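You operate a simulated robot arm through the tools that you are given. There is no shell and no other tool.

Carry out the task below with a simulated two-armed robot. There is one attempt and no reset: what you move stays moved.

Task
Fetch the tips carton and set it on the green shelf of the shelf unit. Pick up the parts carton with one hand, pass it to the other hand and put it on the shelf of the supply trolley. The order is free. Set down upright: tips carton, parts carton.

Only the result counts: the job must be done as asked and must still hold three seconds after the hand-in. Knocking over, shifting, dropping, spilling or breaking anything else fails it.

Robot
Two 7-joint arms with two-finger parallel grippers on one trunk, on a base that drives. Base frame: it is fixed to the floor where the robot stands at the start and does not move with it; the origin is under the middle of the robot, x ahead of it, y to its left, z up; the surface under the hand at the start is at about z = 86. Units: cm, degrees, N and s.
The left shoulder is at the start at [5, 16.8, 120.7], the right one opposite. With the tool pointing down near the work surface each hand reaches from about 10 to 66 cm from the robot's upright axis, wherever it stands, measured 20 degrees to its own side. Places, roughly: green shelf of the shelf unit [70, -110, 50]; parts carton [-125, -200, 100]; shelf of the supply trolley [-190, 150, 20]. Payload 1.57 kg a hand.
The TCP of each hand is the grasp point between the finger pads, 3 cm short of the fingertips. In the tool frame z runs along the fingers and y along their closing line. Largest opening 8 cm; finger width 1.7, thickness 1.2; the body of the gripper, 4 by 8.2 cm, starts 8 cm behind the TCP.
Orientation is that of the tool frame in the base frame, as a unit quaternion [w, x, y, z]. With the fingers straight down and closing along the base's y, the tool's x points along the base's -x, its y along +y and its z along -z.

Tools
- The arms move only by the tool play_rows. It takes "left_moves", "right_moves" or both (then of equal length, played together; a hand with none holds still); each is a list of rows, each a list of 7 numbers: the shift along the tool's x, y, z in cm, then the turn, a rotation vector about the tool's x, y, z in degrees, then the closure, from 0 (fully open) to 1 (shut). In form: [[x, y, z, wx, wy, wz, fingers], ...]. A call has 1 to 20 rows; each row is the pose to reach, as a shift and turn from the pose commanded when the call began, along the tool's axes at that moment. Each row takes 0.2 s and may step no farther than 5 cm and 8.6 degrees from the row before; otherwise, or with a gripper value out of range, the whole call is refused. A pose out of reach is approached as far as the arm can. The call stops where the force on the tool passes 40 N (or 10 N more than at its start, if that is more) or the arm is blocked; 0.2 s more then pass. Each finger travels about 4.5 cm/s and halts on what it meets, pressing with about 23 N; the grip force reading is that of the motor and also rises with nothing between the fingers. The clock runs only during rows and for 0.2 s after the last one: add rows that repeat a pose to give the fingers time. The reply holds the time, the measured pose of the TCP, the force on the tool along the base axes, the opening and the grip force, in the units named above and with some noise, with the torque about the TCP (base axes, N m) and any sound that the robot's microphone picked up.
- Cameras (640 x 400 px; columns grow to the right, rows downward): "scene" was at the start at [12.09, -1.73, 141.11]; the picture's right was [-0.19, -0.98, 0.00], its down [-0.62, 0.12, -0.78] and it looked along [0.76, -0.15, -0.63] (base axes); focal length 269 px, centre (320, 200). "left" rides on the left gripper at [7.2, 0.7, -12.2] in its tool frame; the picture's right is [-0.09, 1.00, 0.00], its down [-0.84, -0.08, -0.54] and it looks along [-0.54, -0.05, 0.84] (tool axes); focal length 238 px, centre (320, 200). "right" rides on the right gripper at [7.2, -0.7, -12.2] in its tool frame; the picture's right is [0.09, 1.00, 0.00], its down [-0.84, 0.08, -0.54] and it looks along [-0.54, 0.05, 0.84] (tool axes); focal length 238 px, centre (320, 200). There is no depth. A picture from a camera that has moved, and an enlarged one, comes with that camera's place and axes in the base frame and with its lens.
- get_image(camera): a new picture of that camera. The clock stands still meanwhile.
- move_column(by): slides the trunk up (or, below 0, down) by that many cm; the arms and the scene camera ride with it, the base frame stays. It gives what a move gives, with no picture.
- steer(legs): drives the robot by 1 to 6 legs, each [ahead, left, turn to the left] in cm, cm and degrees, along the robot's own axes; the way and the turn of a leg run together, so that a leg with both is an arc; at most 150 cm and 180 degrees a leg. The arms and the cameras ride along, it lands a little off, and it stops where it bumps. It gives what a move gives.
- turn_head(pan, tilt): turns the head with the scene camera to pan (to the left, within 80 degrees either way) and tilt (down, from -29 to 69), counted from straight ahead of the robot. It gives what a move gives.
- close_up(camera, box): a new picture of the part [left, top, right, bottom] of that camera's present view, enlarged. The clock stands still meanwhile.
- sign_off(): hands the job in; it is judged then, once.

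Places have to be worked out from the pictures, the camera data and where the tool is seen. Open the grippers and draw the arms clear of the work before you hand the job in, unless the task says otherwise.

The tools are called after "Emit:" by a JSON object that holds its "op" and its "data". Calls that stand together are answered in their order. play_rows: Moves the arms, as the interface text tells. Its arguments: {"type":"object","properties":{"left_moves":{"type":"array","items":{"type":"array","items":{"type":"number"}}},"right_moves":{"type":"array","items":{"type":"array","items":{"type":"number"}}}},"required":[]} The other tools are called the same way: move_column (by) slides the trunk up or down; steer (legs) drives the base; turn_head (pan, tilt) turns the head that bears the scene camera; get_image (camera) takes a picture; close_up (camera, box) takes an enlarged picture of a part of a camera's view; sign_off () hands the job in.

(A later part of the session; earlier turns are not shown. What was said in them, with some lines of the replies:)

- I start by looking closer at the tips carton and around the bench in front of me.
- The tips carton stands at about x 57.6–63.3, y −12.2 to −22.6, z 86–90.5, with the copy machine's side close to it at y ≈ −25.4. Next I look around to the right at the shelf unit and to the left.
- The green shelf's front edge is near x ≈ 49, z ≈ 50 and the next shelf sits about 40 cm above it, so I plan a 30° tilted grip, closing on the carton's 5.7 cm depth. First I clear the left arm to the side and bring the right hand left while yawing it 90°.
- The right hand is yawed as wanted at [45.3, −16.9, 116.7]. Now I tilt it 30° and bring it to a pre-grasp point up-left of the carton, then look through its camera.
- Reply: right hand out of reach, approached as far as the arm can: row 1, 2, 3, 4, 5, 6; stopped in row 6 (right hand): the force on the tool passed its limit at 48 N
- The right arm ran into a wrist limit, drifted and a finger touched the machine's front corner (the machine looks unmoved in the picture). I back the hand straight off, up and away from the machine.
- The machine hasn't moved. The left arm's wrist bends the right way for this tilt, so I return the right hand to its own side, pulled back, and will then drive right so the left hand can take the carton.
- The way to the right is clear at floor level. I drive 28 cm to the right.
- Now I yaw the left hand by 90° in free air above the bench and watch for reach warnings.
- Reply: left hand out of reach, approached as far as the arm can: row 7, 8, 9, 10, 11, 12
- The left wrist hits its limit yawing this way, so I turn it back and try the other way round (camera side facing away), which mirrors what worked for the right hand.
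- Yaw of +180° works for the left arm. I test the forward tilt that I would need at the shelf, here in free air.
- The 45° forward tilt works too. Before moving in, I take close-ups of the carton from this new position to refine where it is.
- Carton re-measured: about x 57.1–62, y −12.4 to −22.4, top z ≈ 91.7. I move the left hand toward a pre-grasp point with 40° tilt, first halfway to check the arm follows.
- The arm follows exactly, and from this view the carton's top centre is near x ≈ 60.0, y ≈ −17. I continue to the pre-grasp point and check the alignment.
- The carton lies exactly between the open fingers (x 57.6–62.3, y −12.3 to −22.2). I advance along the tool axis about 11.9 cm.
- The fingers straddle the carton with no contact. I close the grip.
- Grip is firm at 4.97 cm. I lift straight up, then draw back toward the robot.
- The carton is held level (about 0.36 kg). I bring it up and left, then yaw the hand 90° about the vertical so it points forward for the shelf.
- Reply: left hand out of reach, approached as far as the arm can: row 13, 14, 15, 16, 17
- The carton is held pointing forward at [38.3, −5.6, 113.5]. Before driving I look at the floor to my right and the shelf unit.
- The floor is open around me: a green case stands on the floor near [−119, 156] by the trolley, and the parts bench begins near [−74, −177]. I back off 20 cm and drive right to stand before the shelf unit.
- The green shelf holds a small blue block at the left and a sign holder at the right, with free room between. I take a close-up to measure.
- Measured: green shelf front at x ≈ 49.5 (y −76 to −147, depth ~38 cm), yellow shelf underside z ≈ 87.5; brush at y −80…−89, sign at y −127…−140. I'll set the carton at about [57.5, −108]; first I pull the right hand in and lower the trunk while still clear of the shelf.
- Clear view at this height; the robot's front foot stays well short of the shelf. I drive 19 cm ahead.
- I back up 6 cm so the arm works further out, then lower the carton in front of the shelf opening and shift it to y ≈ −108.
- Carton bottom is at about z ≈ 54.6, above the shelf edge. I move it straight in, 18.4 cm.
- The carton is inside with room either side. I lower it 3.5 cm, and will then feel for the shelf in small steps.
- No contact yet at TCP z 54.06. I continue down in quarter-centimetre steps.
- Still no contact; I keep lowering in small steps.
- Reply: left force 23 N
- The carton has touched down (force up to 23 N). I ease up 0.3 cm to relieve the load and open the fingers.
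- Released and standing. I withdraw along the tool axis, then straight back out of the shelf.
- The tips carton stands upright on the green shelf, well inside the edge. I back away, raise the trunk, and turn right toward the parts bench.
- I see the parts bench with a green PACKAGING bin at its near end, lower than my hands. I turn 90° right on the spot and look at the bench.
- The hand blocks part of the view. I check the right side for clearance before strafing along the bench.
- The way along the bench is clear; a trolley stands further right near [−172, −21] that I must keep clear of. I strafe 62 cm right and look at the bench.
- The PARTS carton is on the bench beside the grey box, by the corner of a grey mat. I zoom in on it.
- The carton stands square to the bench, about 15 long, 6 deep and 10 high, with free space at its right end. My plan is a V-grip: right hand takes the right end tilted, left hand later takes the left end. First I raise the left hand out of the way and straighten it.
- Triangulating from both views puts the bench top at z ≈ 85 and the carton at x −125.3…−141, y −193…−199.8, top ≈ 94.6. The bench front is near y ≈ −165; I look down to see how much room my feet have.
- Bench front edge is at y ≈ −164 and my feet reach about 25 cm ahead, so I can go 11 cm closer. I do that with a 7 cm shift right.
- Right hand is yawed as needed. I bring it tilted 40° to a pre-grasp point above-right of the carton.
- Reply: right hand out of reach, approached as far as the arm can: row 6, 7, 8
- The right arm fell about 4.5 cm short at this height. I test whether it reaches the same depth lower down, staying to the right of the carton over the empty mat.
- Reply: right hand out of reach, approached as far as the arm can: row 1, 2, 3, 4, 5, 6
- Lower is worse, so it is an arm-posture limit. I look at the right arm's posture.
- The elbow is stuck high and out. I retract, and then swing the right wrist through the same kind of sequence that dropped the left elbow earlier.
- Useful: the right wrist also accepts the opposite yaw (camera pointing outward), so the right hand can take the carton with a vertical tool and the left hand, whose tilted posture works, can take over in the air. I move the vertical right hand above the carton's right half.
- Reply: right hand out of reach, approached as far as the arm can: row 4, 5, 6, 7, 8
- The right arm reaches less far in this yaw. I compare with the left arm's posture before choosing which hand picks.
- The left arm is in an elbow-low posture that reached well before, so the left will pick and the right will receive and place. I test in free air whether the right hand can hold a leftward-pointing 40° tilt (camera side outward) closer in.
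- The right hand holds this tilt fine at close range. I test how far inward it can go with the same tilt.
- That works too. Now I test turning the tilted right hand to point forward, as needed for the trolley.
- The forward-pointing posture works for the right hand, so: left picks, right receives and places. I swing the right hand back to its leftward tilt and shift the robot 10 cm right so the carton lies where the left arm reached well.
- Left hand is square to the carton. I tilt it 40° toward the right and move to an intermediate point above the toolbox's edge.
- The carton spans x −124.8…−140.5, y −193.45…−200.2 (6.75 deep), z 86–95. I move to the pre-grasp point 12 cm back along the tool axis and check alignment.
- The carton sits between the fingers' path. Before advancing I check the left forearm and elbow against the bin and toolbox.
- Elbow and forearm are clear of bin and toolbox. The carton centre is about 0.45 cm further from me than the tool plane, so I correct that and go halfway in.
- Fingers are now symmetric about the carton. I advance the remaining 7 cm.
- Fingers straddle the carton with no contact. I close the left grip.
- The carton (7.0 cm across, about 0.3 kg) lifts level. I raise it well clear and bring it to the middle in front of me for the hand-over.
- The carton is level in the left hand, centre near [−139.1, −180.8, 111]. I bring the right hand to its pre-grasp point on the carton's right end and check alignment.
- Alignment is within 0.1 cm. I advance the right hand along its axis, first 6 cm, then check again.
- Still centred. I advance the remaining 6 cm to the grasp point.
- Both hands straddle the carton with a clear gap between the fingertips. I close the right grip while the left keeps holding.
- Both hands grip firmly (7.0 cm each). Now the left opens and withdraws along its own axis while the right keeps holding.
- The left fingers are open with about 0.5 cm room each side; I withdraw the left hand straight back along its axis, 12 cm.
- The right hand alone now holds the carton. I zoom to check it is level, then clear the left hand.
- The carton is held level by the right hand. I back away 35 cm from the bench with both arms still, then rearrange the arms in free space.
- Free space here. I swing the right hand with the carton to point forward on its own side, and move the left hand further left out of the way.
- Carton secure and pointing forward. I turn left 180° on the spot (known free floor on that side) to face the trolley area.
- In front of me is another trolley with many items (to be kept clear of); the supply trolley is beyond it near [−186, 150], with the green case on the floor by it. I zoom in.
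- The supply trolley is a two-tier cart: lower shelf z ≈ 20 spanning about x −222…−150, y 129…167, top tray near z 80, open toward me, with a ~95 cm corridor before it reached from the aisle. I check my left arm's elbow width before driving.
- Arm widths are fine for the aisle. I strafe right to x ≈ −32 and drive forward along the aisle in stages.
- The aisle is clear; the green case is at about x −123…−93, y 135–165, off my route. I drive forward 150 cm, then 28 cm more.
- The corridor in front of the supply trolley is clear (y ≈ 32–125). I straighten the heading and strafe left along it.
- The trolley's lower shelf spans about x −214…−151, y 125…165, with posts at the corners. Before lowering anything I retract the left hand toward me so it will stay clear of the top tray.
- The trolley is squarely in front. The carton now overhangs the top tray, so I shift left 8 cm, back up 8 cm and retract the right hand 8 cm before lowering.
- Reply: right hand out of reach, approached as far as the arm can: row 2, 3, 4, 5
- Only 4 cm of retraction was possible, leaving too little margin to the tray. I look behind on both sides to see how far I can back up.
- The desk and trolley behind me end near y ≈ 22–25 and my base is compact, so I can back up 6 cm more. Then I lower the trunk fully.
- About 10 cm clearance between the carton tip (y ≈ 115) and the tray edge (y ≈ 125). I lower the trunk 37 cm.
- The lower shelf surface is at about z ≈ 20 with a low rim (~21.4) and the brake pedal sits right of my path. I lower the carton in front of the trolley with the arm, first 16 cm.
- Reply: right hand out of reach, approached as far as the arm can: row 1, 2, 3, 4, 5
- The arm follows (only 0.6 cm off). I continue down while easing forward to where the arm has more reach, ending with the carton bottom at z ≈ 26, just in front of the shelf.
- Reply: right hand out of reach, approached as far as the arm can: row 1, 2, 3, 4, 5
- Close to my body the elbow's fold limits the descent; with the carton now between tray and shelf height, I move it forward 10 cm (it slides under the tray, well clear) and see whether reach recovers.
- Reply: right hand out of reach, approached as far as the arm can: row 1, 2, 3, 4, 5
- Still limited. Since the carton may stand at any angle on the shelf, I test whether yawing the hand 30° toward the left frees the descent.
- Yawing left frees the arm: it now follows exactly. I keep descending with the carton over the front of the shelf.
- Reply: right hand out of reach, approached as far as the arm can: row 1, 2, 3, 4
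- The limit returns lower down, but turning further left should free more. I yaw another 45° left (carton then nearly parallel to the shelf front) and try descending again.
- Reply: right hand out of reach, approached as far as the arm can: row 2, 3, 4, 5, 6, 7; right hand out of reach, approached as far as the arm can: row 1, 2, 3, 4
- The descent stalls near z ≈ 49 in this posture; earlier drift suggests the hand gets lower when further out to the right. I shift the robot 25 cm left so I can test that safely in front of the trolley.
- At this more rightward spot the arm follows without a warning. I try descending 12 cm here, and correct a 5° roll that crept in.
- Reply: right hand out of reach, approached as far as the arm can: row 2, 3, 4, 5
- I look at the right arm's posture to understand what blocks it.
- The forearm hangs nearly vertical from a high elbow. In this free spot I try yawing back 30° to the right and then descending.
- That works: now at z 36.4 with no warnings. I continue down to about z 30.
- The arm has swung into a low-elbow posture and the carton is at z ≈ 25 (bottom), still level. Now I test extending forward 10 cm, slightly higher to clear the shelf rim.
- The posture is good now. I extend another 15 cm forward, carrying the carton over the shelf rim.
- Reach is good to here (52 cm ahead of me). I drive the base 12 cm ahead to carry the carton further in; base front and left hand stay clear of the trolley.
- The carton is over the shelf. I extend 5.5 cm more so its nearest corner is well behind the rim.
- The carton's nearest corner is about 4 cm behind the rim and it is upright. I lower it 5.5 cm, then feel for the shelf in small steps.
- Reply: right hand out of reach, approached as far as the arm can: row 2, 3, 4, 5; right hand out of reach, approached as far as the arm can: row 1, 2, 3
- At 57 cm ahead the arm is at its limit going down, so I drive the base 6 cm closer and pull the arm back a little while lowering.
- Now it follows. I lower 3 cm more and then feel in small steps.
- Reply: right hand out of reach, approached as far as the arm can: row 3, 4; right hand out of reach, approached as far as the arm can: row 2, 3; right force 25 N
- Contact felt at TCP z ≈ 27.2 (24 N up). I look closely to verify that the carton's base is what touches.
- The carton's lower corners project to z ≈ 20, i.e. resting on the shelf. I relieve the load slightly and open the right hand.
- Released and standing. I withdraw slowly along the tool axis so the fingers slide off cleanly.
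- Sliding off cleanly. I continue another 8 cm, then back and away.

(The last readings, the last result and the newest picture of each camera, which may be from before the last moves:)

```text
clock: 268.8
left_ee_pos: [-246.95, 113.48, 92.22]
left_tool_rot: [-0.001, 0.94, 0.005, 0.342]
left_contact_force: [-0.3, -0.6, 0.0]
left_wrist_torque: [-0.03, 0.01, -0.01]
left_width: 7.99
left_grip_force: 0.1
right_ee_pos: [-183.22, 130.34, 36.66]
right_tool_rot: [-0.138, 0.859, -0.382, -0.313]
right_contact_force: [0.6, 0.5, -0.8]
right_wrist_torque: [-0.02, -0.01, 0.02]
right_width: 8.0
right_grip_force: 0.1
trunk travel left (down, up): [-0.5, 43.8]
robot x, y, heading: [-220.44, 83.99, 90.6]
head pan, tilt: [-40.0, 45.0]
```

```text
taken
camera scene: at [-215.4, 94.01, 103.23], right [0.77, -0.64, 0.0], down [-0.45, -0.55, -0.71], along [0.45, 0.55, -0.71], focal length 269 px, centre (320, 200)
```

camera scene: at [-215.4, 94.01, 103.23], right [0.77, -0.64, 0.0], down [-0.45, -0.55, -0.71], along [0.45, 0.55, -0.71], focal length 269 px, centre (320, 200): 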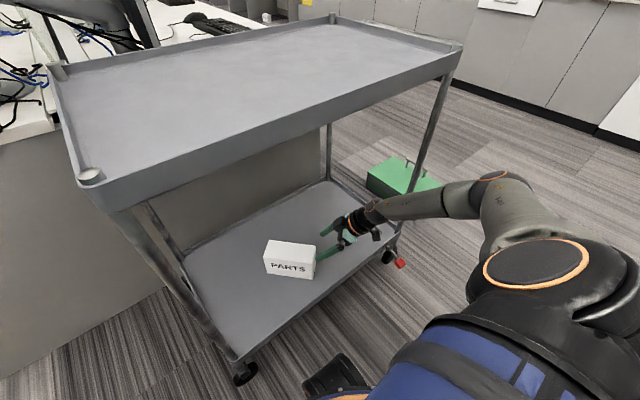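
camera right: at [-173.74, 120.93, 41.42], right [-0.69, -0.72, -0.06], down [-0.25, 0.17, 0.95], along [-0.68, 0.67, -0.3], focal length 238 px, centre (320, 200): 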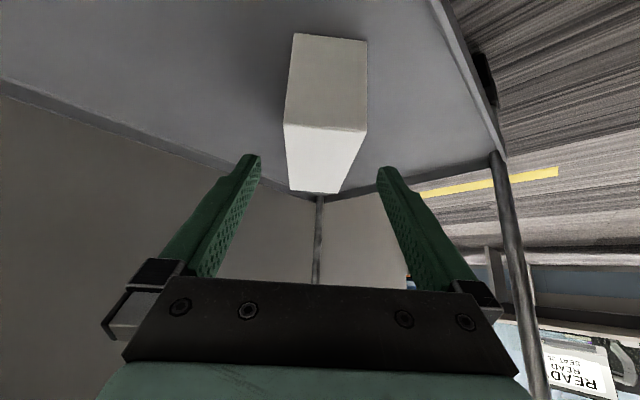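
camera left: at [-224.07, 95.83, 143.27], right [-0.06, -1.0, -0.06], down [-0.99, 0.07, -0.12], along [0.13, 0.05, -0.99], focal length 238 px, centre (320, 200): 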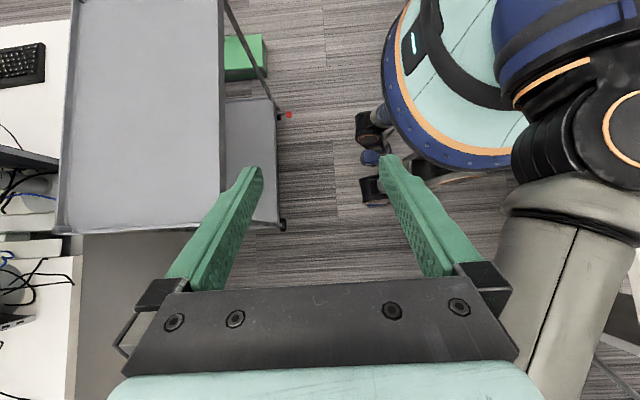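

The PARTS carton stands upright on the shelf and the fingers are above and off it. I back the robot straight away.

Emit:
{"op": "steer", "data": {"legs": [[-16, 0, 0]]}}

Emit:
{"op": "turn_head", "data": {"pan": -30, "tilt": 40}}

Emit:
{"op": "get_image", "data": {"camera": "scene"}}

```text
clock: 270.2
left_ee_pos: [-246.83, 97.51, 92.24]
left_tool_rot: [-0.001, 0.94, 0.005, 0.342]
left_contact_force: [0.2, -0.2, 0.4]
left_wrist_torque: [0.02, -0.01, 0.0]
left_width: 8.01
left_grip_force: 0.1
right_ee_pos: [-183.04, 114.4, 36.57]
right_tool_rot: [-0.137, 0.859, -0.381, -0.312]
right_contact_force: [-0.2, 0.3, 0.2]
right_wrist_torque: [-0.01, 0.03, 0.02]
right_width: 8.01
right_grip_force: 0.1
trunk travel left (down, up): [-0.5, 43.8]
robot x, y, heading: [-220.15, 67.89, 90.8]
head pan, tilt: [-40.0, 45.0]
```

```text
clock: 271.0
left_ee_pos: [-246.72, 97.45, 92.23]
left_tool_rot: [-0.001, 0.94, 0.004, 0.342]
left_contact_force: [-0.2, -0.4, -0.2]
left_wrist_torque: [-0.03, 0.02, -0.02]
left_width: 8.0
left_grip_force: 0.0
right_ee_pos: [-183.03, 114.38, 36.68]
right_tool_rot: [-0.137, 0.859, -0.38, -0.313]
right_contact_force: [0.4, -0.8, 0.1]
right_wrist_torque: [0.0, 0.02, 0.01]
right_width: 8.02
right_grip_force: 0.1
trunk travel left (down, up): [-0.5, 43.8]
robot x, y, heading: [-219.9, 67.68, 90.5]
head pan, tilt: [-30.0, 40.0]
```

```text
taken
camera scene: at [-216.23, 79.07, 103.96], right [0.87, -0.49, 0.0], down [-0.32, -0.56, -0.77], along [0.38, 0.67, -0.64], focal length 269 px, centre (320, 200)
```

scene: 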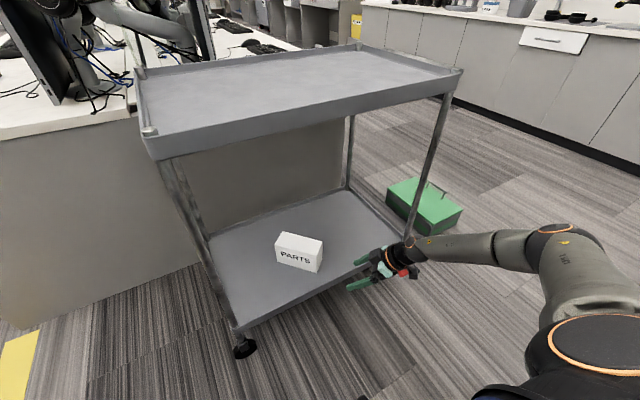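

Both cartons are placed. I pull the right hand back a bit more and take a last close look.

Emit:
{"op": "play_rows", "data": {"right_moves": [[1.5, 1.8, -1.26, 0, 0, 0, 0], [3.0, 3.6, -2.5, 0, 0, 0, 0], [4.55, 5.39, -3.77, 0, 0, 0, 0], [4.55, 5.39, -3.77, 0, 0, 0, 0]]}}

Emit:
{"op": "close_up", "data": {"camera": "scene", "box": [190, 180, 430, 340]}}

```text
clock: 272.0
left_ee_pos: [-246.6, 97.64, 92.18]
left_tool_rot: [0.0, 0.94, 0.004, 0.342]
left_contact_force: [0.7, -0.9, -0.2]
left_wrist_torque: [0.01, 0.02, 0.0]
left_width: 8.0
left_grip_force: 0.0
right_ee_pos: [-183.05, 106.36, 36.61]
right_tool_rot: [-0.137, 0.859, -0.381, -0.313]
right_contact_force: [-0.3, 0.5, -0.4]
right_wrist_torque: [0.0, 0.02, 0.0]
right_width: 8.0
right_grip_force: 0.1
trunk travel left (down, up): [-0.5, 43.8]
robot x, y, heading: [-219.63, 67.31, 90.4]
head pan, tilt: [-30.0, 40.0]
```

```text
2.50 times, centred on (310, 260) of scene
camera zoom: at [-216.23, 79.07, 103.96], right [0.87, -0.49, 0.0], down [-0.32, -0.56, -0.77], along [0.38, 0.67, -0.64], focal length 671 px, centre (345, 50)
```

zoom: 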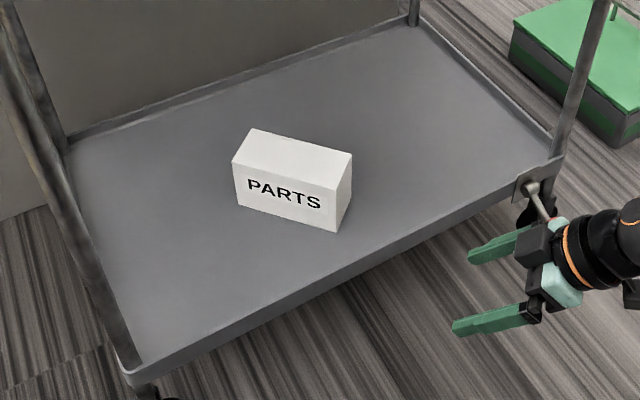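

The parts carton stands upright on the trolley's lower shelf. The tips carton stands upright on the green shelf. Both grippers are open and the arms are clear, so I hand the job in.

Emit:
{"op": "sign_off", "data": {}}

```text
The job is handed in.
```

I finished both placements and handed the job in; I have no verdict on it yet.

- **Tips carton:** it stands upright on the green shelf of the shelf unit, between the brush and the sign and behind the front edge.
- **Parts carton:** the left hand picked it up and passed it to the right hand in mid-air. The right hand set it upright on the lower shelf of the supply trolley, turned about 43° to the shelf front.
- **Contact with the machine:** early on, a right-hand finger bumped the front corner of the machine on the first bench at about 48 N. In the pictures before and after, the machine had not moved.

Nothing else looked disturbed in the pictures I took. Both grippers were open and the arms clear of the work at hand-in.
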